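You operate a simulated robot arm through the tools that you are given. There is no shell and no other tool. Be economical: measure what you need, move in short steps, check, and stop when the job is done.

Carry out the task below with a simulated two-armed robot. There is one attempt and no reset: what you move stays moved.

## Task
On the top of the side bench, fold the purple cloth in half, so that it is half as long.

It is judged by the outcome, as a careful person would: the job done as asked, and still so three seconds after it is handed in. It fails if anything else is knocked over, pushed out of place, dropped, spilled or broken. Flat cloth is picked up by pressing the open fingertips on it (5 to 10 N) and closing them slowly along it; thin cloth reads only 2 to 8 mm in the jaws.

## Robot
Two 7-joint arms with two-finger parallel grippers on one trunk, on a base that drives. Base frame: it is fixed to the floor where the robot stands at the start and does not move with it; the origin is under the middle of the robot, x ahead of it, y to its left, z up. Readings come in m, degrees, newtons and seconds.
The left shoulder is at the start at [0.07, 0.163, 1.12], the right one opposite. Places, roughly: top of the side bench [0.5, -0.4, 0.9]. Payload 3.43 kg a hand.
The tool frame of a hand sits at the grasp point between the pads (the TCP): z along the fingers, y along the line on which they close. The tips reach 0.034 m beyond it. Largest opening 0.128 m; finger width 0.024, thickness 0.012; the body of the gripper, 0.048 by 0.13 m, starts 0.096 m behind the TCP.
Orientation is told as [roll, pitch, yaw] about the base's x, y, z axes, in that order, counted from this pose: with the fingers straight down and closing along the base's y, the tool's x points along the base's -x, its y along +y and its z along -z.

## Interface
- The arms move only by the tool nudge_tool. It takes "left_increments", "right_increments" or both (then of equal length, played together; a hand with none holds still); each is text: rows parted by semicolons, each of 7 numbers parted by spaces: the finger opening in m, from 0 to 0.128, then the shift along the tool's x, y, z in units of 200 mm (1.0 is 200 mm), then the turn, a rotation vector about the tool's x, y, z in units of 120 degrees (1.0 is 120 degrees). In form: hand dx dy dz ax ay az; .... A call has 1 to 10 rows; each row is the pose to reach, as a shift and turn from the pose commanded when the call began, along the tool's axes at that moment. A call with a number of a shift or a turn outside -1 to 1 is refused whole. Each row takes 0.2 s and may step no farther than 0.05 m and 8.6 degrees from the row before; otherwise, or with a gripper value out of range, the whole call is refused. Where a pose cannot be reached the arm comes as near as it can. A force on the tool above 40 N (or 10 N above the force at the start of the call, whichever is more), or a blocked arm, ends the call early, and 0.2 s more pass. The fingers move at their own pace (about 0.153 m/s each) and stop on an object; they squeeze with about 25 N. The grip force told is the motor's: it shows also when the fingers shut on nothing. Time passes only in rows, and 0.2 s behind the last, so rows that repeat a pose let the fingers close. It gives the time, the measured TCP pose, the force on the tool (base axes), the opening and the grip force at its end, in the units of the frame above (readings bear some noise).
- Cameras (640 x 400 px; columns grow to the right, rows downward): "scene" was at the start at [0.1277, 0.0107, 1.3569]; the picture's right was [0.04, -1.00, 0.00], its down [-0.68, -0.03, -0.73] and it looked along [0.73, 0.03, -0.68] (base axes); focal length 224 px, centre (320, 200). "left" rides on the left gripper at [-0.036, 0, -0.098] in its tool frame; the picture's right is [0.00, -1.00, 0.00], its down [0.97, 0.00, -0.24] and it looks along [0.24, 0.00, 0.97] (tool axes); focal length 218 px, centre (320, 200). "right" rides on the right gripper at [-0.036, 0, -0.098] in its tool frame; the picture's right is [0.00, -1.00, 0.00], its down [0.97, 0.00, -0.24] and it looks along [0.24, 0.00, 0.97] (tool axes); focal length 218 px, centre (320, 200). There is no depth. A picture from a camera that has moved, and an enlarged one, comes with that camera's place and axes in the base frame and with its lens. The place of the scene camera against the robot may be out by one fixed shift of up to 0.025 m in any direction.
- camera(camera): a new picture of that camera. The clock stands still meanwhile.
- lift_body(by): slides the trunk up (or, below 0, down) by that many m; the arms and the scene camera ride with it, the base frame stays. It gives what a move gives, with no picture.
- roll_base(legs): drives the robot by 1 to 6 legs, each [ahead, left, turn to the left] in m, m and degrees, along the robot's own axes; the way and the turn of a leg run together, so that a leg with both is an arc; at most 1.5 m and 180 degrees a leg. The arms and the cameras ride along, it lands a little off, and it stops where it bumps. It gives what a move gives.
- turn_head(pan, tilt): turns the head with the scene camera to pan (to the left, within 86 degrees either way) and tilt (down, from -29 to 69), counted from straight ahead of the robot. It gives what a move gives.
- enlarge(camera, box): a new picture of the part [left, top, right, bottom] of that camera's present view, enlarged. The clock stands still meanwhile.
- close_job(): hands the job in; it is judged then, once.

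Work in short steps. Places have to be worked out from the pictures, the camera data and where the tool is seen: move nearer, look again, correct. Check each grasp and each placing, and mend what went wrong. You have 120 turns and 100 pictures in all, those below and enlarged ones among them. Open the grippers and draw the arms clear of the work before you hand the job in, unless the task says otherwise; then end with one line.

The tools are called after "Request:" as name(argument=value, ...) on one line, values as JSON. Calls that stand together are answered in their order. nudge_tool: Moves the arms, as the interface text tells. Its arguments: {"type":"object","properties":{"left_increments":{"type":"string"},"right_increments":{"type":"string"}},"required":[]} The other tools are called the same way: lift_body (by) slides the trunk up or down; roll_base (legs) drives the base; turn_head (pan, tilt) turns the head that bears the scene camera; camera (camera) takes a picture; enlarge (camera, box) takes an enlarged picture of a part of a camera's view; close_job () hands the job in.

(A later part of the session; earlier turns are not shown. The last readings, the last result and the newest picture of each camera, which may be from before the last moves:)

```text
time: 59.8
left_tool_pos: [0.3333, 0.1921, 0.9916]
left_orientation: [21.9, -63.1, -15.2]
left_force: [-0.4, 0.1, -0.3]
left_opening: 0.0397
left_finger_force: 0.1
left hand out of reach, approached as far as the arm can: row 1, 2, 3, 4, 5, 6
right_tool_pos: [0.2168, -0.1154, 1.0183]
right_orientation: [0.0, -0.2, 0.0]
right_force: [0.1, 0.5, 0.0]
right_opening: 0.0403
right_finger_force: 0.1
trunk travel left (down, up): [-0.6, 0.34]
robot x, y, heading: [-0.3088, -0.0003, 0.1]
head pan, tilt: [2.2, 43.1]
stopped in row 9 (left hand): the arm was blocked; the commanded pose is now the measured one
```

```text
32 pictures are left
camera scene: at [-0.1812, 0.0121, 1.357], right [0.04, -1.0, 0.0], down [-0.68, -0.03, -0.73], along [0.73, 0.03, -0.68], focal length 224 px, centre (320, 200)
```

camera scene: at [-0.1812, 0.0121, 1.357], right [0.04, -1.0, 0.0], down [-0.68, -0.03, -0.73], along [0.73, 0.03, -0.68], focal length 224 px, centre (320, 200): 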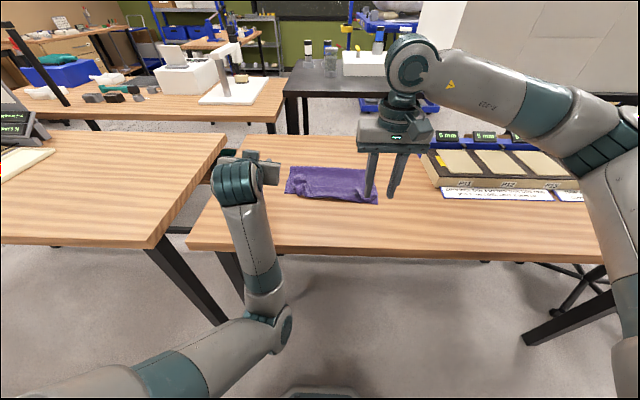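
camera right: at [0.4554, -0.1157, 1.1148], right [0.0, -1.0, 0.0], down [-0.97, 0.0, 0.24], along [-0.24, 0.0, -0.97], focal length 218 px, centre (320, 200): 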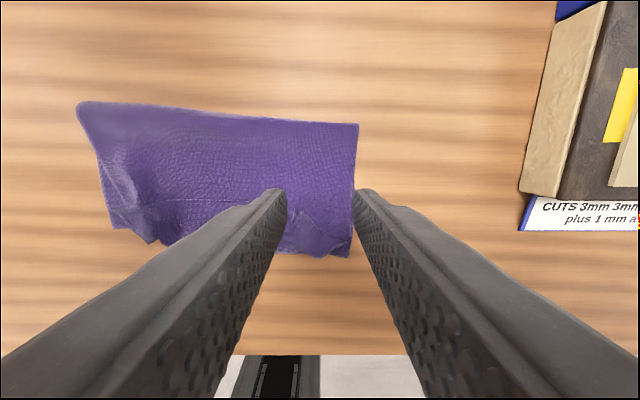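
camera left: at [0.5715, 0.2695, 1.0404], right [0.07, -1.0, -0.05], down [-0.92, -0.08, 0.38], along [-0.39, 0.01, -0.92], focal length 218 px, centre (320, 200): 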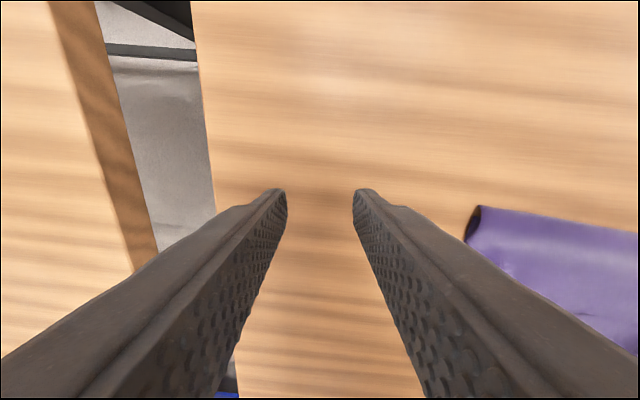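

The elbow is low now but close to the table edge. I back off 0.15 m to clear it.

Request:
roll_base(legs=[[-0.15, 0, 0]])

Request:
nudge_tool(left_increments="0.04 0 0 0 0.03 0 0;0.04 0 -0.1 -0.05 0.06 0 0.03;0.04 0 -0.2 -0.1 0.09 0 0.06;0.04 0 -0.3 -0.15 0.12 0 0.09;0.04 0 -0.4 -0.2 0.12 0 0.09;0.04 0 -0.5 -0.25 0.12 0 0.09;0.04 0 -0.6 -0.3 0.12 0 0.09")

Request:
camera(camera="scene")

```text
time: 61.2
left_tool_pos: [0.1829, 0.1922, 0.9918]
left_orientation: [21.9, -63.1, -15.3]
left_force: [0.4, -0.3, -0.2]
left_opening: 0.04
left_finger_force: 0.0
right_tool_pos: [0.0657, -0.1167, 1.0178]
right_orientation: [0.0, -0.4, -0.1]
right_force: [-0.1, 0.4, -0.2]
right_opening: 0.04
right_finger_force: 0.1
trunk travel left (down, up): [-0.6, 0.34]
robot x, y, heading: [-0.4571, 0.0034, -0.4]
head pan, tilt: [2.2, 43.1]
```

```text
time: 62.8
left_tool_pos: [0.1487, 0.0828, 1.0108]
left_orientation: [30.2, -59.5, -38.1]
left_force: [0.2, 0.6, -0.5]
left_opening: 0.0398
left_finger_force: 0.1
right_tool_pos: [0.0665, -0.1157, 1.0184]
right_orientation: [0.1, -0.4, -0.1]
right_force: [-0.4, -0.1, -0.1]
right_opening: 0.0398
right_finger_force: 0.1
trunk travel left (down, up): [-0.6, 0.34]
robot x, y, heading: [-0.4578, -0.0007, -0.1]
head pan, tilt: [2.2, 43.1]
```

```text
31 pictures are left
camera scene: at [-0.3308, 0.0111, 1.3569], right [0.04, -1.0, 0.0], down [-0.68, -0.03, -0.73], along [0.73, 0.03, -0.68], focal length 224 px, centre (320, 200)
```

scene: 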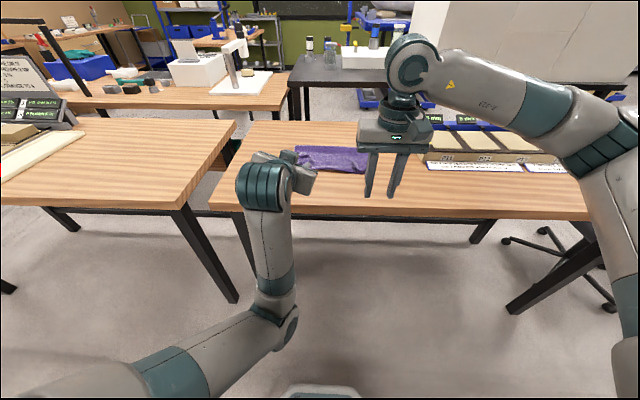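

The arm now moves freely. I level the wrist's roll/yaw and push forward to the pose from which the good branch continued.

Request:
nudge_tool(left_increments="0.04 0 0 0 -0.01 0 -0.04;0.04 -0.03 0.02 0.06 -0.02 0 -0.08;0.04 -0.08 0.04 0.16 -0.03 0 -0.12;0.04 -0.14 0.06 0.26 -0.03 0 -0.15;0.04 -0.19 0.09 0.36 -0.03 0 -0.15;0.04 -0.25 0.12 0.46 -0.03 0 -0.15;0.04 -0.3 0.14 0.56 -0.03 0 -0.15;0.04 -0.3 0.14 0.56 -0.03 0 -0.15")

Request:
camera(camera="scene")

```text
time: 63.7
left_tool_pos: [0.1989, 0.1235, 0.9789]
left_orientation: [17.3, -61.5, -13.9]
left_force: [-0.2, 0.3, -0.2]
left_opening: 0.0399
left_finger_force: 0.0
right_tool_pos: [0.068, -0.1158, 1.0178]
right_orientation: [0.0, -0.2, -0.1]
right_force: [-0.1, -0.4, 0.6]
right_opening: 0.0395
right_finger_force: 0.1
trunk travel left (down, up): [-0.6, 0.34]
robot x, y, heading: [-0.4612, 0.0032, -0.1]
head pan, tilt: [2.2, 43.1]
stopped in row 4 (left hand): the arm was blocked; the commanded pose is now the measured one
```

```text
30 pictures are left
camera scene: at [-0.3303, 0.0117, 1.3568], right [0.04, -1.0, 0.0], down [-0.68, -0.03, -0.73], along [0.73, 0.03, -0.68], focal length 224 px, centre (320, 200)
```

scene: 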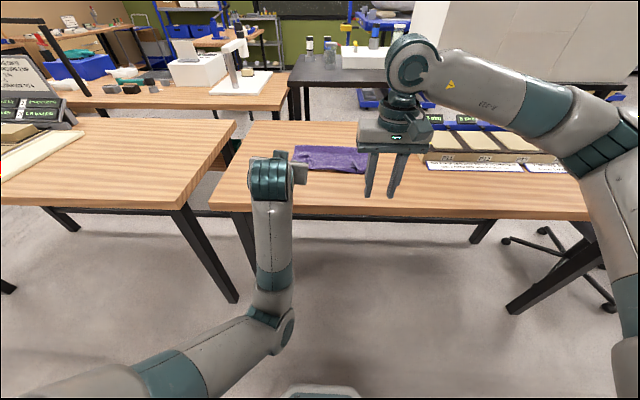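

Leveling drives it into the block; turning the hand inward (yaw right) was free. I continue turning inward so the elbow can swing outward.

Request:
nudge_tool(left_increments="0.04 0 -0.05 -0.05 0.054 -0.009 0.028;0.04 0 -0.1 -0.1 0.108 -0.018 0.056;0.04 0 -0.15 -0.15 0.162 -0.028 0.084;0.04 0 -0.2 -0.2 0.216 -0.037 0.112;0.04 0 -0.25 -0.2 0.27 -0.047 0.14;0.04 0 -0.3 -0.2 0.324 -0.056 0.168;0.04 0 -0.35 -0.2 0.378 -0.066 0.196;0.04 0 -0.4 -0.2 0.43 -0.075 0.225")

Request:
camera(camera="scene")

```text
time: 65.5
left_tool_pos: [0.1651, 0.0387, 0.9869]
left_orientation: [18.4, -61.9, -74.0]
left_force: [-0.1, -0.1, 0.6]
left_opening: 0.04
left_finger_force: 0.1
right_tool_pos: [0.0673, -0.1164, 1.017]
right_orientation: [0.0, -0.2, -0.1]
right_force: [0.3, 1.0, -0.7]
right_opening: 0.0399
right_finger_force: 0.0
trunk travel left (down, up): [-0.6, 0.34]
robot x, y, heading: [-0.46, 0.0009, 0.1]
head pan, tilt: [2.2, 43.1]
```

```text
29 pictures are left
camera scene: at [-0.3302, 0.012, 1.3568], right [0.04, -1.0, 0.0], down [-0.68, -0.03, -0.73], along [0.73, 0.03, -0.68], focal length 224 px, centre (320, 200)
```

scene: 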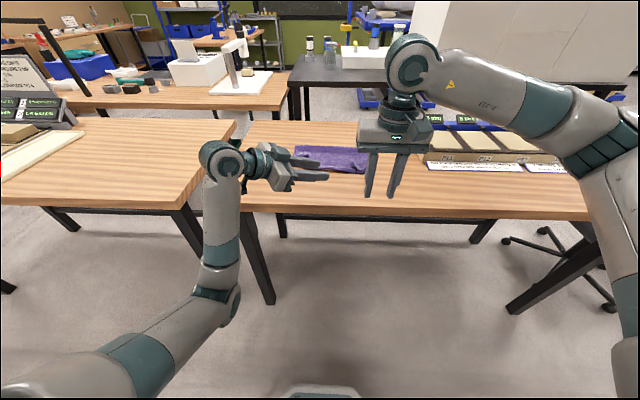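

Now the elbow is low-left and fingers point right — promising. I pitch the fingers down to vertical (which lands at the ~-75° yaw I want anyway) while rising.

Request:
nudge_tool(left_increments="0.04 -0.05 0 -0.05 0 0.06 0;0.04 -0.1 0 -0.1 0 0.12 0;0.04 -0.15 0.02 -0.15 0 0.18 0;0.04 -0.2 0.04 -0.2 0 0.24 0;0.04 -0.25 0.05 -0.25 0 0.3 0;0.04 -0.3 0.06 -0.3 0 0.36 0;0.04 -0.34 0.06 -0.35 0 0.42 0;0.04 -0.34 0.06 -0.4 0 0.48 0;0.04 -0.34 0.06 -0.4 0 0.51 0")

Request:
camera(camera="scene")

```text
time: 67.5
left_tool_pos: [0.1393, 0.0719, 1.0839]
left_orientation: [8.4, -1.8, -57.9]
left_force: [0.5, -0.4, 0.1]
left_opening: 0.04
left_finger_force: 0.1
right_tool_pos: [0.0671, -0.1156, 1.0166]
right_orientation: [0.1, -0.3, -0.2]
right_force: [-0.3, -0.6, -0.3]
right_opening: 0.04
right_finger_force: 0.1
trunk travel left (down, up): [-0.6, 0.34]
robot x, y, heading: [-0.4534, 0.0032, -0.1]
head pan, tilt: [2.2, 43.1]
```

```text
28 pictures are left
camera scene: at [-0.3304, 0.0112, 1.3568], right [0.04, -1.0, 0.0], down [-0.68, -0.03, -0.73], along [0.73, 0.03, -0.68], focal length 224 px, centre (320, 200)
```

scene: 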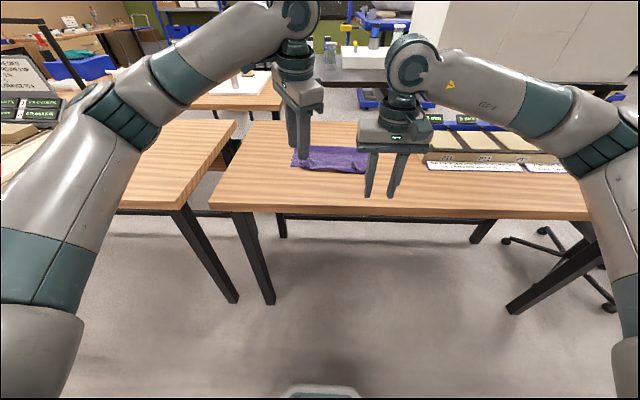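

The left arm is back in its normal branch. I drive forward 0.28 m and straighten the left tool's roll and yaw, then look closely.

Request:
roll_base(legs=[[0.28, 0, 0]])

Request:
nudge_tool(left_increments="0.04 0 0 0 0.01 0 -0.06;0.04 0 0 0 0.02 0 -0.12;0.04 0 0 0 0.03 0 -0.18;0.04 0 0 0 0.04 0 -0.24;0.04 0 0 0 0.04 0.02 -0.3;0.04 0 0 0 0.04 0.03 -0.36;0.04 0 0 0 0.04 0.04 -0.42;0.04 0 0 0 0.04 0.05 -0.48")

Request:
camera(camera="left")

Request:
camera(camera="right")

```text
time: 69.5
left_tool_pos: [0.4191, 0.0709, 1.0836]
left_orientation: [8.5, -1.9, -57.9]
left_force: [-0.1, 0.5, -0.1]
left_opening: 0.0397
left_finger_force: 0.0
right_tool_pos: [0.3469, -0.116, 1.0191]
right_orientation: [0.0, -0.2, 0.0]
right_force: [-0.2, -0.4, -0.6]
right_opening: 0.04
right_finger_force: 0.1
trunk travel left (down, up): [-0.6, 0.34]
robot x, y, heading: [-0.1803, -0.0023, -0.1]
head pan, tilt: [2.2, 43.1]
```

```text
time: 71.3
left_tool_pos: [0.42, 0.0723, 1.0827]
left_orientation: [1.7, -0.9, 0.2]
left_force: [0.2, 0.3, 0.0]
left_opening: 0.0399
left_finger_force: 0.0
right_tool_pos: [0.3454, -0.1153, 1.0176]
right_orientation: [0.0, -0.3, 0.1]
right_force: [0.0, 0.0, 0.2]
right_opening: 0.0396
right_finger_force: 0.1
trunk travel left (down, up): [-0.6, 0.34]
robot x, y, heading: [-0.1795, 0.0004, 0.1]
head pan, tilt: [2.2, 43.1]
```

```text
27 pictures are left
camera left: at [0.4534, 0.0693, 1.1824], right [0.0, -1.0, -0.03], down [-0.97, -0.01, 0.22], along [-0.22, 0.03, -0.97], focal length 218 px, centre (320, 200)
```

left: 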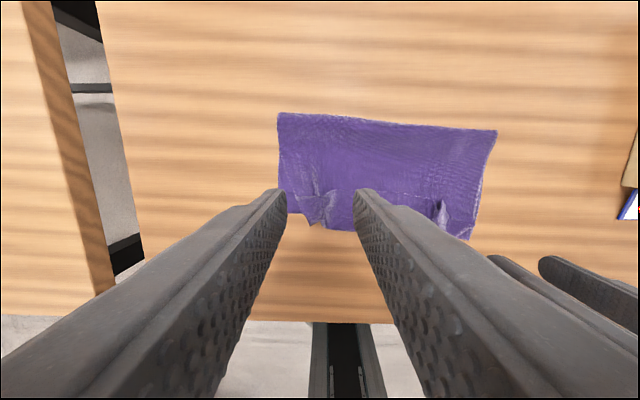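

```text
26 pictures are left
camera right: at [0.3816, -0.1149, 1.1156], right [0.0, -1.0, 0.0], down [-0.97, 0.0, 0.24], along [-0.24, 0.0, -0.97], focal length 218 px, centre (320, 200)
```

right: 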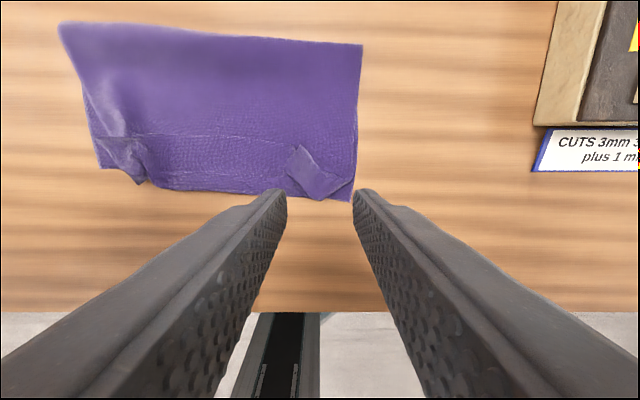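

Ridges (raised hem only) are at about (0.362, 0.083) left and (0.356, -0.107) right. I lower open fingers around them, stopping with the tips ~8 mm above the table cloth.

Request:
nudge_tool(left_increments="0.05 0.1 0.02 0.12 0 0 0;0.05 0.2 0.04 0.25 0 0 0;0.05 0.29 0.055 0.4 0 0 0;0.05 0.29 0.055 0.54 0 0 0;0.05 0.29 0.055 0.68 0 0 0;0.05 0.29 0.055 0.78 0 0 0;0.05 0.29 0.055 0.86 0 0 0;0.05 0.29 0.055 0.86 0 0 0", right_increments="0.05 -0.02 0.02 0.08 0 0 0;0.05 -0.053 0.04 0.16 0 0 0;0.05 -0.053 0.04 0.24 0 0 0;0.05 -0.053 0.04 0.32 0 0 0;0.05 -0.053 0.04 0.4 0 0 0;0.05 -0.053 0.04 0.47 0 0 0;0.05 -0.053 0.04 0.535 0 0 0;0.05 -0.053 0.04 0.535 0 0 0")

Request:
camera(camera="left")

Request:
camera(camera="right")

```text
time: 73.1
left_tool_pos: [0.3626, 0.0898, 0.9106]
left_orientation: [1.6, -1.0, 0.0]
left_force: [-0.1, 0.2, 0.8]
left_opening: 0.0501
left_finger_force: 0.1
right_tool_pos: [0.3569, -0.1078, 0.9106]
right_orientation: [0.0, -0.4, 0.1]
right_force: [-0.1, 0.0, 0.1]
right_opening: 0.0502
right_finger_force: 0.1
trunk travel left (down, up): [-0.6, 0.34]
robot x, y, heading: [-0.177, -0.0002, 0.0]
head pan, tilt: [2.2, 43.1]
```

```text
25 pictures are left
camera left: at [0.3976, 0.0862, 1.0097], right [0.0, -1.0, -0.03], down [-0.97, -0.01, 0.22], along [-0.22, 0.03, -0.97], focal length 218 px, centre (320, 200)
```

left: 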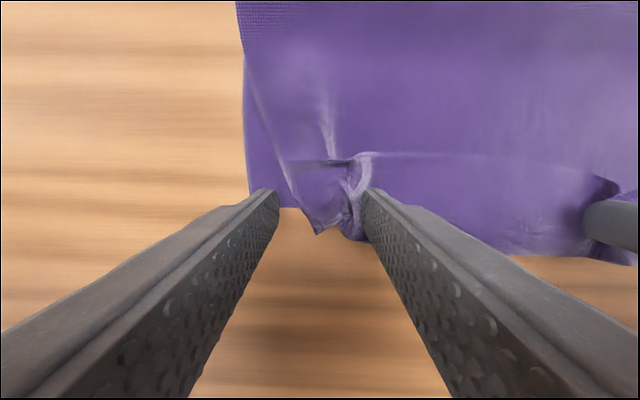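

```text
24 pictures are left
camera right: at [0.3926, -0.1063, 1.0082], right [0.0, -1.0, 0.0], down [-0.97, 0.0, 0.24], along [-0.24, 0.0, -0.97], focal length 218 px, centre (320, 200)
```

right: 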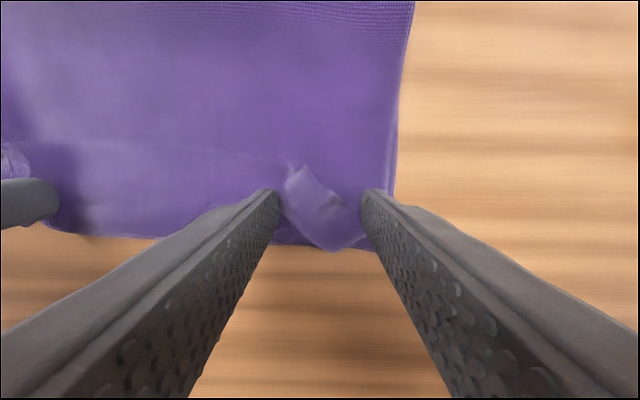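

The raised ear (right) and ridge (left) are between the fingers. I shift the left 8 mm inward, lower both 7 mm, and close.

Request:
nudge_tool(left_increments="0.05 0 -0.04 0.01 0 0 0;0.05 0 -0.04 0.04 0 0 0;0.045 0 -0.04 0.04 0 0 0;0.038 0 -0.04 0.04 0 0 0;0.03 0 -0.04 0.04 0 0 0;0.022 0 -0.04 0.04 0 0 0;0.014 0 -0.04 0.04 0 0 0;0.007 0 -0.04 0.04 0 0 0;0 0 -0.04 0.04 0 0 0;0 0 -0.04 0.04 0 0 0", right_increments="0.05 0 0 0.01 0 0 0;0.05 0 0 0.04 0 0 0;0.045 0 0 0.04 0 0 0;0.038 0 0 0.04 0 0 0;0.03 0 0 0.04 0 0 0;0.022 0 0 0.04 0 0 0;0.014 0 0 0.04 0 0 0;0.007 0 0 0.04 0 0 0;0 0 0 0.04 0 0 0;0 0 0 0.04 0 0 0")

Request:
nudge_tool(left_increments="0 0 0 -0.05 0 0 0;0 0 0 -0.1 0 0 0;0 0 0 -0.15 0 0 0;0 0 0 -0.2 0 0 0;0 0 0 -0.2 0 0 0", right_increments="0 0 0 -0.05 0 0 0;0 0 0 -0.1 0 0 0;0 0 0 -0.15 0 0 0;0 0 0 -0.2 0 0 0;0 0 0 -0.2 0 0 0")

Request:
camera(camera="left")

Request:
camera(camera="right")

```text
time: 75.3
left_tool_pos: [0.3627, 0.0815, 0.903]
left_orientation: [1.7, -1.0, 0.0]
left_force: [0.3, -0.3, 1.8]
left_opening: 0.0033
left_finger_force: 25.0
right_tool_pos: [0.3572, -0.1075, 0.9027]
right_orientation: [0.0, -0.2, 0.0]
right_force: [-0.4, 0.3, -0.4]
right_opening: 0.0126
right_finger_force: 24.9
trunk travel left (down, up): [-0.6, 0.34]
robot x, y, heading: [-0.1778, 0.001, -0.1]
head pan, tilt: [2.2, 43.1]
```

```text
time: 76.5
left_tool_pos: [0.3636, 0.0798, 0.9424]
left_orientation: [1.6, -0.9, 0.0]
left_force: [-0.1, -0.1, 0.1]
left_opening: 0.0031
left_finger_force: 24.8
right_tool_pos: [0.3585, -0.1074, 0.9427]
right_orientation: [-0.1, -0.3, -0.1]
right_force: [-0.1, 0.0, -0.9]
right_opening: 0.0122
right_finger_force: 25.2
trunk travel left (down, up): [-0.6, 0.34]
robot x, y, heading: [-0.1778, 0.0019, -0.0]
head pan, tilt: [2.2, 43.1]
```

```text
23 pictures are left
camera left: at [0.3977, 0.0759, 1.0412], right [0.0, -1.0, -0.03], down [-0.97, -0.01, 0.22], along [-0.22, 0.03, -0.97], focal length 218 px, centre (320, 200)
```

left: 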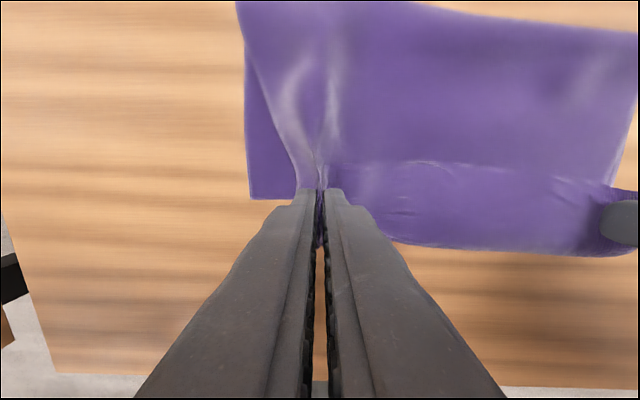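

```text
22 pictures are left
camera right: at [0.393, -0.107, 1.0403], right [0.0, -1.0, 0.0], down [-0.97, 0.0, 0.24], along [-0.24, 0.0, -0.97], focal length 218 px, centre (320, 200)
```

right: 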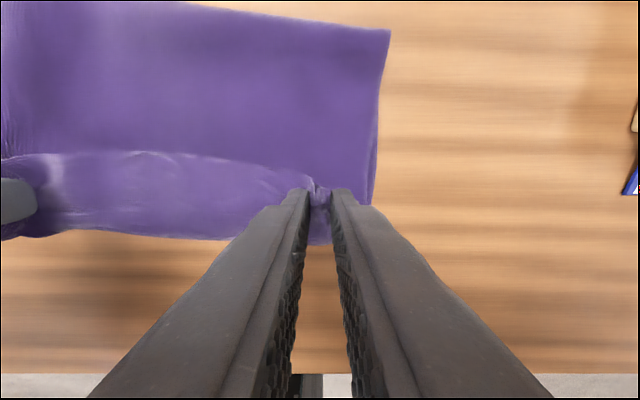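

Both hold the hem (3 mm left, bunched 12 mm right) while the bottom layer stays down. I carry the page up and away to lay the cloth flat again.

Request:
nudge_tool(left_increments="0 -0.05 0 -0.15 0 0 0;0 -0.15 0 -0.28 0 0 0;0 -0.27 0 -0.4 0 0 0;0 -0.4 0 -0.48 0 0 0;0 -0.55 0 -0.54 0 0 0;0 -0.7 0 -0.54 0 0 0;0 -0.85 0 -0.5 0 0 0;0 -1.0 0 -0.44 0 0 0", right_increments="0 -0.05 0 -0.15 0 0 0;0 -0.15 0 -0.28 0 0 0;0 -0.27 0 -0.4 0 0 0;0 -0.4 0 -0.48 0 0 0;0 -0.55 0 -0.54 0 0 0;0 -0.7 0 -0.54 0 0 0;0 -0.85 0 -0.5 0 0 0;0 -1.0 0 -0.44 0 0 0")

Request:
nudge_tool(left_increments="0 -0.15 0 0.08 0 0 0;0 -0.28 0 0.16 0 0 0;0 -0.38 0 0.26 0 0 0;0 -0.46 0 0.38 0 0 0;0 -0.53 0 0.5 0 0 0;0 -0.58 0 0.58 0 0 0;0 -0.58 0 0.58 0 0 0", right_increments="0 -0.15 0 0.08 0 0 0;0 -0.28 0 0.16 0 0 0;0 -0.38 0 0.26 0 0 0;0 -0.46 0 0.38 0 0 0;0 -0.53 0 0.5 0 0 0;0 -0.58 0 0.58 0 0 0;0 -0.58 0 0.58 0 0 0")

Request:
camera(camera="scene")

```text
time: 78.3
left_tool_pos: [0.5638, 0.0754, 1.0325]
left_orientation: [1.6, -0.9, 0.0]
left_force: [-0.2, -0.1, -0.1]
left_opening: 0.003
left_finger_force: 24.8
right_tool_pos: [0.5595, -0.1056, 1.031]
right_orientation: [0.0, -0.2, 0.0]
right_force: [-0.1, -0.1, 0.0]
right_opening: 0.0122
right_finger_force: 25.0
trunk travel left (down, up): [-0.6, 0.34]
robot x, y, heading: [-0.1783, 0.0005, -0.1]
head pan, tilt: [2.2, 43.1]
```

```text
time: 79.9
left_tool_pos: [0.6469, 0.0925, 0.9214]
left_orientation: [1.6, -1.0, -0.2]
left_force: [0.8, -11.8, 1.1]
left_opening: 0.0039
left_finger_force: 24.7
left hand out of reach, approached as far as the arm can: row 4, 5, 6, 7
right_tool_pos: [0.6489, -0.1152, 0.925]
right_orientation: [0.1, -0.2, 0.0]
right_force: [-0.5, 10.9, -1.3]
right_opening: 0.0132
right_finger_force: 24.9
right hand out of reach, approached as far as the arm can: row 4, 5, 6, 7
trunk travel left (down, up): [-0.6, 0.34]
robot x, y, heading: [-0.1785, 0.0017, 0.1]
head pan, tilt: [2.2, 43.1]
```

```text
21 pictures are left
camera scene: at [-0.0513, 0.011, 1.3569], right [0.04, -1.0, 0.0], down [-0.68, -0.03, -0.73], along [0.73, 0.03, -0.68], focal length 224 px, centre (320, 200)
```

scene: 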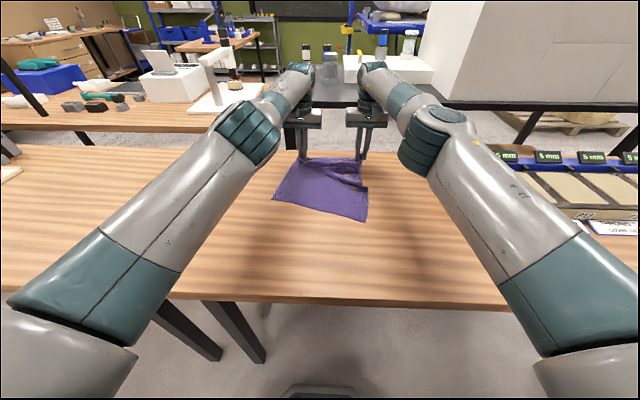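

The cloth is mostly unfolded but has slack, and the hands are at full reach. I relax the tension, lower, release and lift off here; I'll flatten by pulling the near edge afterwards.

Request:
nudge_tool(left_increments="0 0 -0.02 0.03 0 0 0;0 0 -0.02 0.07 0 0 0;0 0 -0.02 0.08 0 0 0;0.02 0 -0.02 0.08 0 0 0;0.06 0 -0.02 0.08 0 0 0;0.06 0 -0.02 0 0 0 0;0.06 0.05 0 -0.2 0 0 0;0.06 0.15 0 -0.4 0 0 0;0.06 0.3 0.1 -0.6 0 0 0;0.06 0.5 0.2 -0.7 0 0 0", right_increments="0 0 0.02 0.03 0 0 0;0 0 0.02 0.07 0 0 0;0 0 0.02 0.09 0 0 0;0.02 0 0.02 0.09 0 0 0;0.06 0 0.02 0.09 0 0 0;0.06 0 0.02 0 0 0 0;0.06 0.05 0 -0.2 0 0 0;0.06 0.15 0 -0.4 0 0 0;0.06 0.3 -0.1 -0.6 0 0 0;0.06 0.5 -0.2 -0.7 0 0 0")

Request:
camera(camera="scene")

Request:
camera(camera="left")

```text
refused: row 9 steps farther than a row can; nothing moved
```

```text
20 pictures are left
camera scene: at [-0.0513, 0.011, 1.3569], right [0.04, -1.0, 0.0], down [-0.68, -0.03, -0.73], along [0.73, 0.03, -0.68], focal length 224 px, centre (320, 200)
```

scene: 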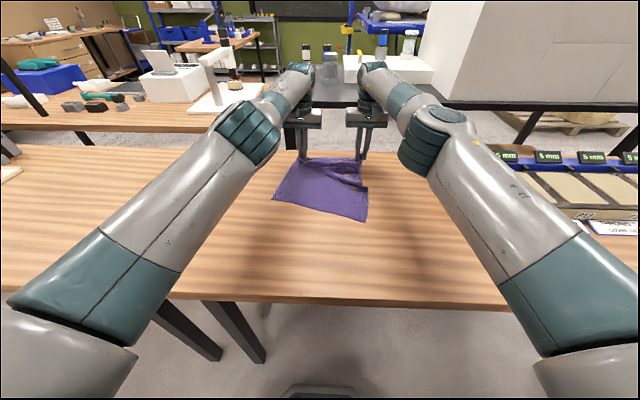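

```text
19 pictures are left
camera left: at [0.6809, 0.089, 1.0195], right [0.0, -1.0, -0.03], down [-0.97, -0.01, 0.22], along [-0.22, 0.03, -0.97], focal length 218 px, centre (320, 200)
```

left: 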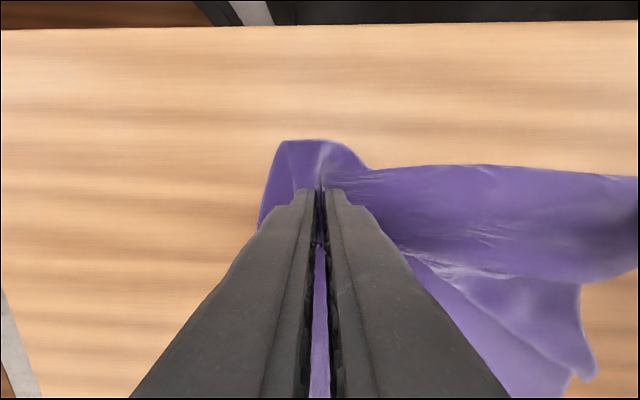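

Resending with smaller steps.

Request:
nudge_tool(left_increments="0 0 -0.02 0.03 0 0 0;0 0 -0.02 0.07 0 0 0;0 0 -0.02 0.08 0 0 0;0.02 0 -0.02 0.08 0 0 0;0.06 0 -0.02 0.08 0 0 0;0.06 0 -0.02 0 0 0 0;0.06 0 0 -0.2 0 0 0;0.06 0.08 0 -0.38 0 0 0;0.06 0.2 0.05 -0.55 0 0 0;0.06 0.36 0.12 -0.7 0 0 0", right_increments="0 0 0.02 0.03 0 0 0;0 0 0.02 0.07 0 0 0;0 0 0.02 0.09 0 0 0;0.02 0 0.02 0.09 0 0 0;0.06 0 0.02 0.09 0 0 0;0.06 0 0.02 0 0 0 0;0.06 0 0 -0.2 0 0 0;0.06 0.08 0 -0.38 0 0 0;0.06 0.2 -0.05 -0.55 0 0 0;0.06 0.36 -0.12 -0.7 0 0 0")

```text
time: 82.1
left_tool_pos: [0.5703, 0.1136, 1.0623]
left_orientation: [1.8, -1.0, 0.0]
left_force: [0.2, 0.0, -0.3]
left_opening: 0.0599
left_finger_force: 0.0
right_tool_pos: [0.5738, -0.143, 1.0683]
right_orientation: [0.1, -0.4, -0.1]
right_force: [-0.2, -0.5, 0.0]
right_opening: 0.0601
right_finger_force: 0.1
right hand out of reach, approached as far as the arm can: row 7
trunk travel left (down, up): [-0.6, 0.34]
robot x, y, heading: [-0.181, -0.0007, 0.1]
head pan, tilt: [2.2, 43.1]
```

Released. I draw the hands back and yaw them ~84° (closing along x) for edge gripping, then view the cloth.

Request:
nudge_tool(left_increments="0.06 0.08 0.02 0 0 0 0.07;0.06 0.16 0.04 0 0 0 0.14;0.06 0.24 0.06 0 0 0 0.21;0.06 0.32 0.08 0 0 0 0.28;0.06 0.4 0.1 0 0 0 0.35;0.06 0.48 0.12 0 0 0 0.42;0.06 0.56 0.14 0 0 0 0.49;0.06 0.64 0.16 0 0 0 0.56;0.06 0.7 0.18 0 0 0 0.63;0.06 0.7 0.2 0 0 0 0.7", right_increments="0.06 0.08 -0.02 0 0 0 -0.07;0.06 0.16 -0.04 0 0 0 -0.14;0.06 0.24 -0.06 0 0 0 -0.21;0.06 0.32 -0.08 0 0 0 -0.28;0.06 0.4 -0.1 0 0 0 -0.35;0.06 0.48 -0.12 0 0 0 -0.42;0.06 0.56 -0.14 0 0 0 -0.49;0.06 0.64 -0.16 0 0 0 -0.56;0.06 0.7 -0.18 0 0 0 -0.63;0.06 0.7 -0.2 0 0 0 -0.7")

Request:
enlarge(camera="scene", box=[200, 120, 440, 270])

```text
time: 84.3
left_tool_pos: [0.4306, 0.1528, 1.0608]
left_orientation: [1.2, 1.6, -84.2]
left_force: [0.7, 0.3, 0.1]
left_opening: 0.06
left_finger_force: 0.1
right_tool_pos: [0.3095, -0.1153, 1.0592]
right_orientation: [-0.6, -0.1, 83.2]
right_force: [0.3, 0.7, -0.4]
right_opening: 0.0596
right_finger_force: 0.0
right hand out of reach, approached as far as the arm can: row 7, 8, 9, 10
trunk travel left (down, up): [-0.6, 0.34]
robot x, y, heading: [-0.1806, 0.0001, -0.2]
head pan, tilt: [2.2, 43.1]
```

```text
2.67 times, centred on (320, 195) of scene
camera zoom: at [-0.0518, 0.0119, 1.357], right [0.04, -1.0, 0.0], down [-0.68, -0.03, -0.73], along [0.73, 0.03, -0.68], focal length 598 px, centre (320, 213)
```

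zoom: 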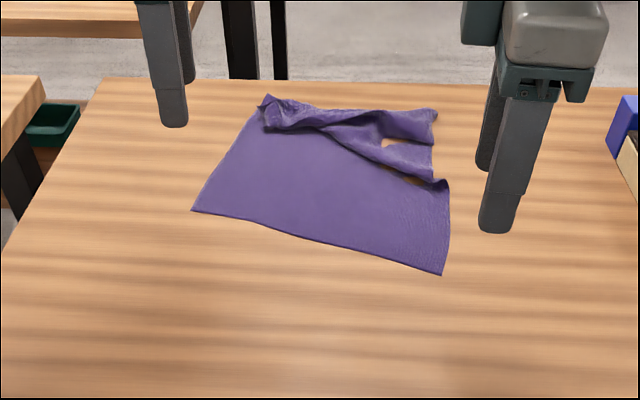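

The near edge is clean (corners ≈(0.451, 0.168) and (0.362, -0.126)), with slack bunched on the far side. I'll edge-grip near both near corners and pull back to flatten; first moving over the grip points, right yaw eased to ~62°.

Request:
nudge_tool(left_increments="0.04 -0.03 0.01 0.06 0 0 0;0.04 -0.06 0.02 0.12 0 0 0;0.04 -0.09 0.03 0.18 0 0 0;0.04 -0.12 0.05 0.25 0 0 0;0.04 -0.15 0.06 0.33 0 0 0;0.04 -0.19 0.07 0.42 0 0 0;0.04 -0.19 0.07 0.5 0 0 0;0.04 -0.19 0.07 0.5 0 0 0", right_increments="0.04 -0.03 -0.06 0.06 0 0 0.03;0.04 -0.06 -0.12 0.12 0 0 0.06;0.04 -0.09 -0.18 0.18 0 0 0.09;0.04 -0.12 -0.24 0.25 0 0 0.12;0.04 -0.15 -0.3 0.33 0 0 0.15;0.04 -0.19 -0.37 0.42 0 0 0.175;0.04 -0.215 -0.37 0.5 0 0 0.175;0.04 -0.215 -0.37 0.5 0 0 0.175")

Request:
camera(camera="left")

Request:
camera(camera="right")

```text
time: 86.1
left_tool_pos: [0.45, 0.1194, 0.9588]
left_orientation: [1.1, 1.5, -84.0]
left_force: [0.2, -0.5, -0.4]
left_opening: 0.0399
left_finger_force: 0.0
right_tool_pos: [0.389, -0.0827, 0.9568]
right_orientation: [-0.2, -0.2, 63.0]
right_force: [-0.2, 0.0, 0.7]
right_opening: 0.0397
right_finger_force: 0.1
trunk travel left (down, up): [-0.6, 0.34]
robot x, y, heading: [-0.1786, -0.0039, 0.0]
head pan, tilt: [2.2, 43.1]
```

```text
17 pictures are left
camera left: at [0.4529, 0.0806, 1.056], right [-0.99, -0.1, -0.02], down [-0.11, 0.96, 0.27], along [-0.01, 0.27, -0.96], focal length 218 px, centre (320, 200)
```

left: 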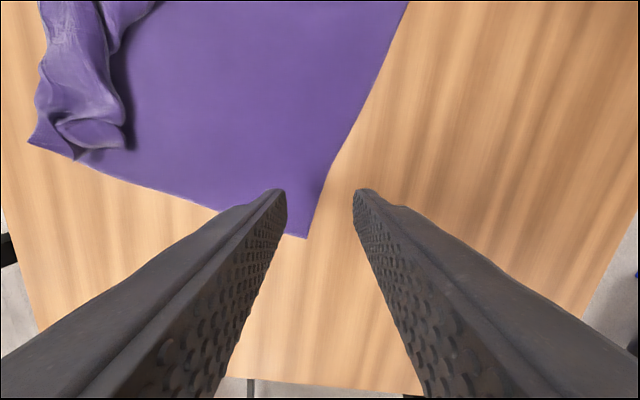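

```text
16 pictures are left
camera right: at [0.4059, -0.0498, 1.0545], right [0.89, -0.45, 0.0], down [-0.44, -0.86, 0.24], along [-0.1, -0.21, -0.97], focal length 218 px, centre (320, 200)
```

right: 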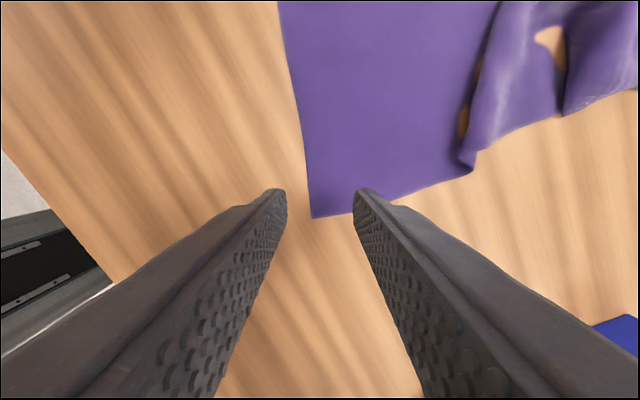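

The pictures give near corners (0.461, 0.175) and (0.372, -0.103). I adjust slightly so the fingers straddle the edge with ~12 mm inside, and descend to near contact.

Request:
nudge_tool(left_increments="0.04 0.03 0.04 0.06 0 0 0;0.04 0.063 0.085 0.13 0 0 0;0.04 0.063 0.085 0.2 0 0 0;0.04 0.063 0.085 0.26 0 0 0;0.04 0.063 0.085 0.3 0 0 0;0.04 0.063 0.085 0.315 0 0 0;0.04 0.063 0.085 0.315 0 0 0", right_increments="0.04 -0.03 0.01 0.06 0 0 0;0.04 -0.06 0.01 0.13 0 0 0;0.04 -0.06 0.01 0.2 0 0 0;0.04 -0.06 0.01 0.25 0 0 0;0.04 -0.06 0.01 0.29 0 0 0;0.04 -0.06 0.01 0.305 0 0 0;0.04 -0.06 0.01 0.305 0 0 0")

```text
time: 87.7
left_tool_pos: [0.4672, 0.137, 0.8967]
left_orientation: [1.2, 1.5, -84.0]
left_force: [-0.2, 1.4, 0.1]
left_opening: 0.0399
left_finger_force: 0.0
right_tool_pos: [0.3941, -0.071, 0.8948]
right_orientation: [-0.3, -0.2, 63.0]
right_force: [0.4, -0.9, 3.4]
right_opening: 0.0402
right_finger_force: 0.6
trunk travel left (down, up): [-0.6, 0.34]
robot x, y, heading: [-0.1811, 0.0047, 0.0]
head pan, tilt: [2.2, 43.1]
```

Right touches (3 N), left just short. I press the left ~2.5 mm and the right ~1 mm more.

Request:
nudge_tool(left_increments="0.04 0 0 0.006 0 0 0;0.04 0 0 0.013 0 0 0;0.04 0 0 0.013 0 0 0", right_increments="0.04 0 0 0.003 0 0 0;0.04 0 0 0.005 0 0 0;0.04 0 0 0.005 0 0 0")

```text
time: 88.5
left_tool_pos: [0.4663, 0.1373, 0.8949]
left_orientation: [1.3, 1.5, -83.9]
left_force: [0.5, 0.2, 1.7]
left_opening: 0.0403
left_finger_force: 0.3
right_tool_pos: [0.3939, -0.0711, 0.8945]
right_orientation: [-0.3, -0.3, 63.0]
right_force: [3.2, 2.4, 14.8]
right_opening: 0.0411
right_finger_force: 1.0
trunk travel left (down, up): [-0.6, 0.34]
robot x, y, heading: [-0.1804, -0.0001, 0.0]
head pan, tilt: [2.2, 43.1]
```

Left 1.7 N, right 15 N: left goes 1 mm lower, right 0.5 mm up, and both begin closing slowly.

Request:
nudge_tool(left_increments="0.04 0 0 0.005 0 0 0;0.037 0 0 0.006 0 0 0;0.034 0 0 0.006 0 0 0;0.031 0 0 0.006 0 0 0;0.028 0 0 0.006 0 0 0;0.025 0 0 0.006 0 0 0;0.022 0 0 0.006 0 0 0;0.019 0 0 0.006 0 0 0", right_increments="0.04 0 0 -0.0025 0 0 0;0.037 0 0 -0.0025 0 0 0;0.034 0 0 -0.0025 0 0 0;0.031 0 0 -0.0025 0 0 0;0.028 0 0 -0.0025 0 0 0;0.025 0 0 -0.0025 0 0 0;0.022 0 0 -0.0025 0 0 0;0.019 0 0 -0.0025 0 0 0")

Request:
nudge_tool(left_increments="0.016 0 0 0 0 0 0;0.013 0 0 0 0 0 0;0.01 0 0 0 0 0 0;0.007 0 0 0 0 0 0;0.004 0 0 0 0 0 0;0 0 0 0 0 0 0;0 0 0 0 0 0 0", right_increments="0.016 0 0 0 0 0 0;0.013 0 0 0 0 0 0;0.01 0 0 0 0 0 0;0.007 0 0 0 0 0 0;0.004 0 0 0 0 0 0;0 0 0 0 0 0 0;0 0 0 0 0 0 0")

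```text
time: 90.3
left_tool_pos: [0.4654, 0.1365, 0.894]
left_orientation: [1.2, 1.5, -84.0]
left_force: [-3.4, -0.8, 18.9]
left_opening: 0.017
left_finger_force: 0.0
right_tool_pos: [0.3932, -0.0713, 0.8949]
right_orientation: [-0.3, -0.1, 63.0]
right_force: [0.1, 1.1, 2.6]
right_opening: 0.019
right_finger_force: 0.0
trunk travel left (down, up): [-0.6, 0.34]
robot x, y, heading: [-0.1801, 0.0038, -0.1]
head pan, tilt: [2.2, 43.1]
```

```text
time: 91.9
left_tool_pos: [0.4658, 0.1354, 0.896]
left_orientation: [1.3, 1.6, -84.0]
left_force: [-0.7, -4.4, 28.9]
left_opening: 0.0025
left_finger_force: 24.9
right_tool_pos: [0.3905, -0.0734, 0.8973]
right_orientation: [-0.4, -0.3, 63.0]
right_force: [-0.2, 0.6, 0.5]
right_opening: 0.002
right_finger_force: 25.0
trunk travel left (down, up): [-0.6, 0.34]
robot x, y, heading: [-0.1798, 0.0015, 0.1]
head pan, tilt: [2.2, 43.1]
```

Both edge grips read 2–2.5 mm. I raise 10 mm and pull the near edge straight back toward the robot, squaring it up.

Request:
nudge_tool(left_increments="0 0 0 -0.05 0 0 0;0 -0.016 -0.094 -0.05 0 0 0;0 -0.033 -0.188 -0.05 0 0 0;0 -0.049 -0.282 -0.05 0 0 0;0 -0.065 -0.376 -0.05 0 0 0;0 -0.082 -0.47 -0.05 0 0 0;0 -0.098 -0.564 -0.05 0 0 0;0 -0.114 -0.658 -0.05 0 0 0;0 -0.131 -0.752 -0.05 0 0 0;0 -0.147 -0.845 -0.05 0 0 0", right_increments="0 0 0 -0.05 0 0 0;0 0.056 0.04 -0.05 0 0 0;0 0.112 0.08 -0.05 0 0 0;0 0.168 0.12 -0.05 0 0 0;0 0.224 0.16 -0.05 0 0 0;0 0.28 0.2 -0.05 0 0 0;0 0.336 0.24 -0.05 0 0 0;0 0.392 0.28 -0.05 0 0 0;0 0.448 0.32 -0.05 0 0 0;0 0.504 0.36 -0.05 0 0 0")

Request:
enlarge(camera="scene", box=[200, 120, 440, 270])

```text
time: 94.1
left_tool_pos: [0.3016, 0.0912, 0.8994]
left_orientation: [1.2, 1.5, -84.0]
left_force: [-0.1, 0.3, 0.5]
left_opening: 0.0016
left_finger_force: 24.7
right_tool_pos: [0.2851, -0.1287, 0.9045]
right_orientation: [-0.2, -0.2, 63.0]
right_force: [0.2, 0.3, 0.9]
right_opening: 0.002
right_finger_force: 25.0
trunk travel left (down, up): [-0.6, 0.34]
robot x, y, heading: [-0.179, -0.0012, 0.1]
head pan, tilt: [2.2, 43.1]
```

```text
2.67 times, centred on (320, 195) of scene
camera zoom: at [-0.0517, 0.011, 1.357], right [0.04, -1.0, 0.0], down [-0.68, -0.03, -0.73], along [0.73, 0.03, -0.68], focal length 598 px, centre (320, 213)
```

zoom: 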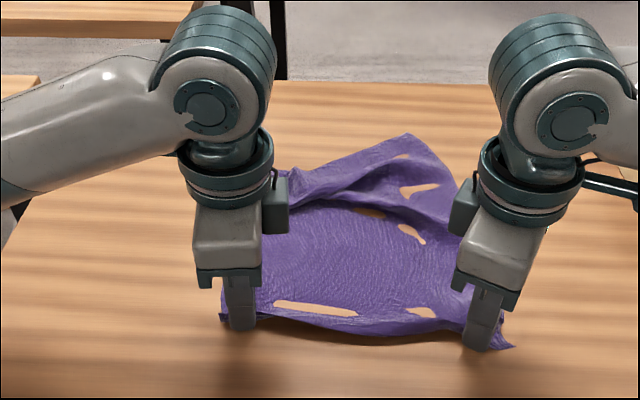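

Near edge is square but slack remains at the far side. I'll hang the cloth instead: lift the trunk 0.34 m so it hangs straight from the held edge, then lay it anew.

Request:
lift_body(by=0.34)

Request:
nudge_tool(left_increments="0 0 0.05 -0.1 0 0 0;0 0 0.1 -0.2 0 0 0;0 0 0.15 -0.3 0 0 0;0 0 0.15 -0.3 0 0 0", right_increments="0 -0.02 -0.04 -0.1 0 0 0;0 -0.04 -0.08 -0.2 0 0 0;0 -0.06 -0.12 -0.3 0 0 0;0 -0.06 -0.12 -0.3 0 0 0")

Request:
camera(camera="scene")

```text
time: 97.4
left_tool_pos: [0.3022, 0.0913, 1.239]
left_orientation: [1.2, 1.5, -84.0]
left_force: [-0.1, 0.2, -0.2]
left_opening: 0.0016
left_finger_force: 25.2
right_tool_pos: [0.284, -0.1287, 1.2441]
right_orientation: [-0.1, -0.2, 63.0]
right_force: [-0.5, -0.3, -0.4]
right_opening: 0.0019
right_finger_force: 25.2
trunk travel left (down, up): [-0.94, 0.0]
robot x, y, heading: [-0.1798, 0.0018, 0.0]
head pan, tilt: [2.2, 43.1]
```

```text
time: 98.4
left_tool_pos: [0.3308, 0.0912, 1.2995]
left_orientation: [1.1, 1.4, -84.1]
left_force: [0.0, 0.0, 0.3]
left_opening: 0.0016
left_finger_force: 25.1
right_tool_pos: [0.3109, -0.1279, 1.305]
right_orientation: [-0.2, -0.1, 62.9]
right_force: [0.1, 0.4, -0.2]
right_opening: 0.002
right_finger_force: 24.8
trunk travel left (down, up): [-0.94, 0.0]
robot x, y, heading: [-0.1792, -0.0003, 0.3]
head pan, tilt: [2.2, 43.1]
```

```text
14 pictures are left
camera scene: at [-0.0511, 0.0114, 1.6969], right [0.04, -1.0, 0.0], down [-0.68, -0.03, -0.73], along [0.73, 0.03, -0.68], focal length 224 px, centre (320, 200)
```

scene: 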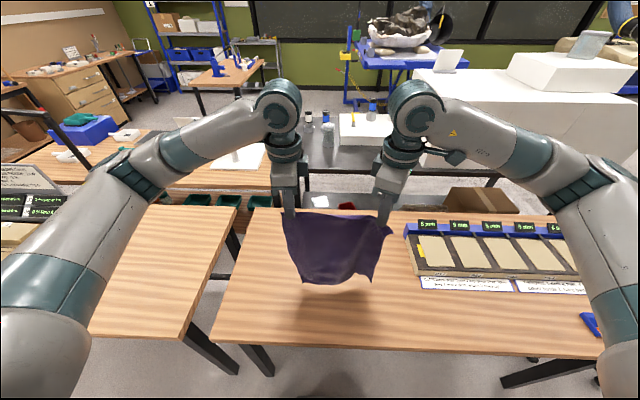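

The cloth hangs straight and free. I drive forward 0.16 m and extend the arms to hang it over x≈0.54.

Request:
roll_base(legs=[[0.16, 0, 0]])

Request:
nudge_tool(left_increments="0 0 0.06 0 0 0 0;0 -0.01 0.12 0 0 0 0;0 -0.02 0.19 0 0 0 0;0 -0.026 0.25 0 0 0 0;0 -0.026 0.25 0 0 0 0;0 -0.026 0.25 0 0 0 0;0 -0.026 0.25 0 0 0 0;0 -0.026 0.25 0 0 0 0", right_increments="0 -0.04 -0.08 0 0 0 0;0 -0.08 -0.15 0 0 0 0;0 -0.12 -0.23 0 0 0 0;0 -0.16 -0.31 0 0 0 0;0 -0.16 -0.31 0 0 0 0;0 -0.16 -0.31 0 0 0 0;0 -0.16 -0.31 0 0 0 0;0 -0.16 -0.31 0 0 0 0")

Request:
camera(camera="scene")

```text
time: 99.8
left_tool_pos: [0.4905, 0.0896, 1.3001]
left_orientation: [1.2, 1.6, -84.2]
left_force: [-0.5, 0.5, 1.1]
left_opening: 0.002
left_finger_force: 25.2
right_tool_pos: [0.4699, -0.132, 1.3069]
right_orientation: [-0.4, -0.1, 62.7]
right_force: [-0.3, 0.8, 0.2]
right_opening: 0.0021
right_finger_force: 25.5
trunk travel left (down, up): [-0.94, 0.0]
robot x, y, heading: [-0.0203, -0.0016, -0.5]
head pan, tilt: [2.2, 43.1]
```

```text
time: 101.6
left_tool_pos: [0.5442, 0.088, 1.3002]
left_orientation: [1.1, 1.5, -84.2]
left_force: [-0.8, -0.6, 1.2]
left_opening: 0.0016
left_finger_force: 24.9
right_tool_pos: [0.5407, -0.1308, 1.3043]
right_orientation: [-0.2, -0.3, 62.7]
right_force: [0.9, -0.2, -0.6]
right_opening: 0.0019
right_finger_force: 24.4
trunk travel left (down, up): [-0.94, 0.0]
robot x, y, heading: [-0.0153, 0.0023, -0.2]
head pan, tilt: [2.2, 43.1]
```

```text
13 pictures are left
camera scene: at [0.1113, 0.0105, 1.6969], right [0.03, -1.0, 0.0], down [-0.68, -0.02, -0.73], along [0.73, 0.03, -0.68], focal length 224 px, centre (320, 200)
```

scene: 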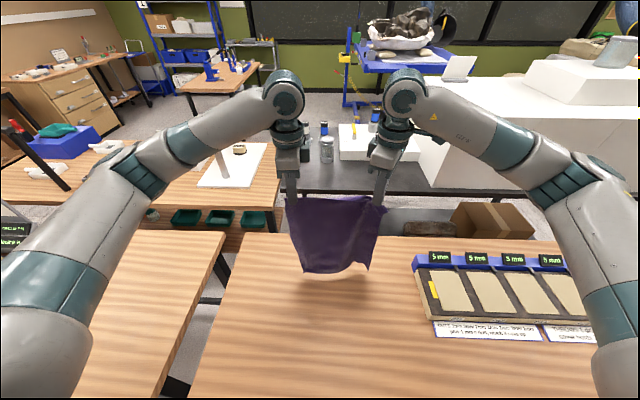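

Hanging nicely over x≈0.54, bottom hem just above the bench. To regain downward range, I raise the arms while lowering the trunk by the same amount.

Request:
nudge_tool(left_increments="0 0 0 -0.15 0 0 0;0 0 0 -0.3 0 0 0;0 0 0 -0.45 0 0 0;0 0 0 -0.6 0 0 0;0 0 0 -0.75 0 0 0;0 0 0 -0.75 0 0 0", right_increments="0 0 0 -0.15 0 0 0;0 0 0 -0.3 0 0 0;0 0 0 -0.45 0 0 0;0 0 0 -0.6 0 0 0;0 0 0 -0.75 0 0 0;0 0 0 -0.75 0 0 0")

Request:
lift_body(by=-0.15)

```text
time: 103.0
left_tool_pos: [0.5418, 0.0845, 1.4503]
left_orientation: [1.1, 1.5, -84.1]
left_force: [-0.5, -0.1, -0.1]
left_opening: 0.0018
left_finger_force: 25.1
right_tool_pos: [0.5421, -0.1314, 1.455]
right_orientation: [-0.1, 0.0, 62.7]
right_force: [-0.6, 0.0, 0.2]
right_opening: 0.002
right_finger_force: 25.3
trunk travel left (down, up): [-0.94, 0.0]
robot x, y, heading: [-0.0173, -0.0013, -0.2]
head pan, tilt: [2.2, 43.1]
```

```text
time: 104.8
left_tool_pos: [0.5428, 0.0853, 1.3011]
left_orientation: [1.0, 1.5, -84.2]
left_force: [0.3, -0.4, 1.0]
left_opening: 0.0017
left_finger_force: 25.1
right_tool_pos: [0.5416, -0.1309, 1.3045]
right_orientation: [-0.2, -0.1, 62.6]
right_force: [-0.1, 0.8, 0.6]
right_opening: 0.0023
right_finger_force: 25.2
trunk travel left (down, up): [-0.79, 0.15]
robot x, y, heading: [-0.0178, 0.0007, -0.4]
head pan, tilt: [2.2, 43.1]
```

Works. Once more by 0.12 m.

Request:
nudge_tool(left_increments="0 0 0 -0.15 0 0 0;0 0 0 -0.3 0 0 0;0 0 0 -0.45 0 0 0;0 0 0 -0.6 0 0 0;0 0 0 -0.6 0 0 0", right_increments="0 0 0 -0.15 0 0 0;0 0 0 -0.3 0 0 0;0 0 0 -0.45 0 0 0;0 0 0 -0.6 0 0 0;0 0 0 -0.6 0 0 0")

Request:
lift_body(by=-0.12)

```text
time: 106.0
left_tool_pos: [0.5397, 0.0811, 1.4184]
left_orientation: [1.1, 1.4, -84.2]
left_force: [0.3, -0.2, -0.2]
left_opening: 0.0017
left_finger_force: 25.1
right_tool_pos: [0.5351, -0.1284, 1.422]
right_orientation: [-0.2, -0.3, 62.6]
right_force: [0.2, 0.3, -0.3]
right_opening: 0.0017
right_finger_force: 24.8
right hand out of reach, approached as far as the arm can: row 4, 5
trunk travel left (down, up): [-0.79, 0.15]
robot x, y, heading: [-0.0184, 0.0006, -0.2]
head pan, tilt: [2.2, 43.1]
```

```text
time: 107.5
left_tool_pos: [0.5388, 0.0808, 1.2999]
left_orientation: [1.1, 1.5, -84.2]
left_force: [-0.2, 0.3, -0.5]
left_opening: 0.0016
left_finger_force: 25.1
right_tool_pos: [0.5343, -0.1284, 1.3017]
right_orientation: [-0.4, -0.3, 62.6]
right_force: [0.1, -0.5, 0.0]
right_opening: 0.0021
right_finger_force: 25.4
trunk travel left (down, up): [-0.67, 0.27]
robot x, y, heading: [-0.0161, -0.0026, -0.3]
head pan, tilt: [2.2, 43.1]
```

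Now I lay the cloth: touch the hem down, then move toward the robot and down at equal rates.

Request:
nudge_tool(left_increments="0 0 0 0.08 0 0 0;0 0.01 -0.07 0.15 0 0 0;0 0.02 -0.14 0.22 0 0 0;0 0.03 -0.21 0.29 0 0 0;0 0.04 -0.28 0.36 0 0 0;0 0.05 -0.35 0.43 0 0 0;0 0.06 -0.42 0.5 0 0 0;0 0.075 -0.49 0.57 0 0 0;0 0.085 -0.56 0.64 0 0 0;0 0.095 -0.62 0.7 0 0 0", right_increments="0 0 0 0.08 0 0 0;0 0.033 0.058 0.15 0 0 0;0 0.066 0.116 0.22 0 0 0;0 0.1 0.174 0.29 0 0 0;0 0.133 0.232 0.36 0 0 0;0 0.166 0.29 0.43 0 0 0;0 0.2 0.348 0.5 0 0 0;0 0.233 0.406 0.57 0 0 0;0 0.266 0.464 0.64 0 0 0;0 0.3 0.52 0.71 0 0 0")

Request:
camera(camera="scene")

```text
time: 109.7
left_tool_pos: [0.4162, 0.0904, 1.1542]
left_orientation: [1.0, 1.5, -84.2]
left_force: [0.0, -1.0, -0.8]
left_opening: 0.0017
left_finger_force: 25.3
right_tool_pos: [0.4153, -0.1326, 1.1589]
right_orientation: [-0.3, -0.3, 62.5]
right_force: [-0.1, 1.0, 0.5]
right_opening: 0.002
right_finger_force: 25.2
trunk travel left (down, up): [-0.67, 0.27]
robot x, y, heading: [-0.015, -0.0004, -0.2]
head pan, tilt: [2.2, 43.1]
```

```text
12 pictures are left
camera scene: at [0.1117, 0.0104, 1.4269], right [0.03, -1.0, 0.0], down [-0.68, -0.02, -0.73], along [0.73, 0.03, -0.68], focal length 224 px, centre (320, 200)
```

scene: 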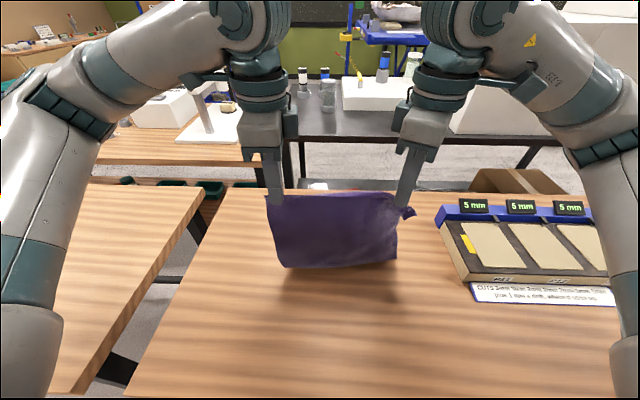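

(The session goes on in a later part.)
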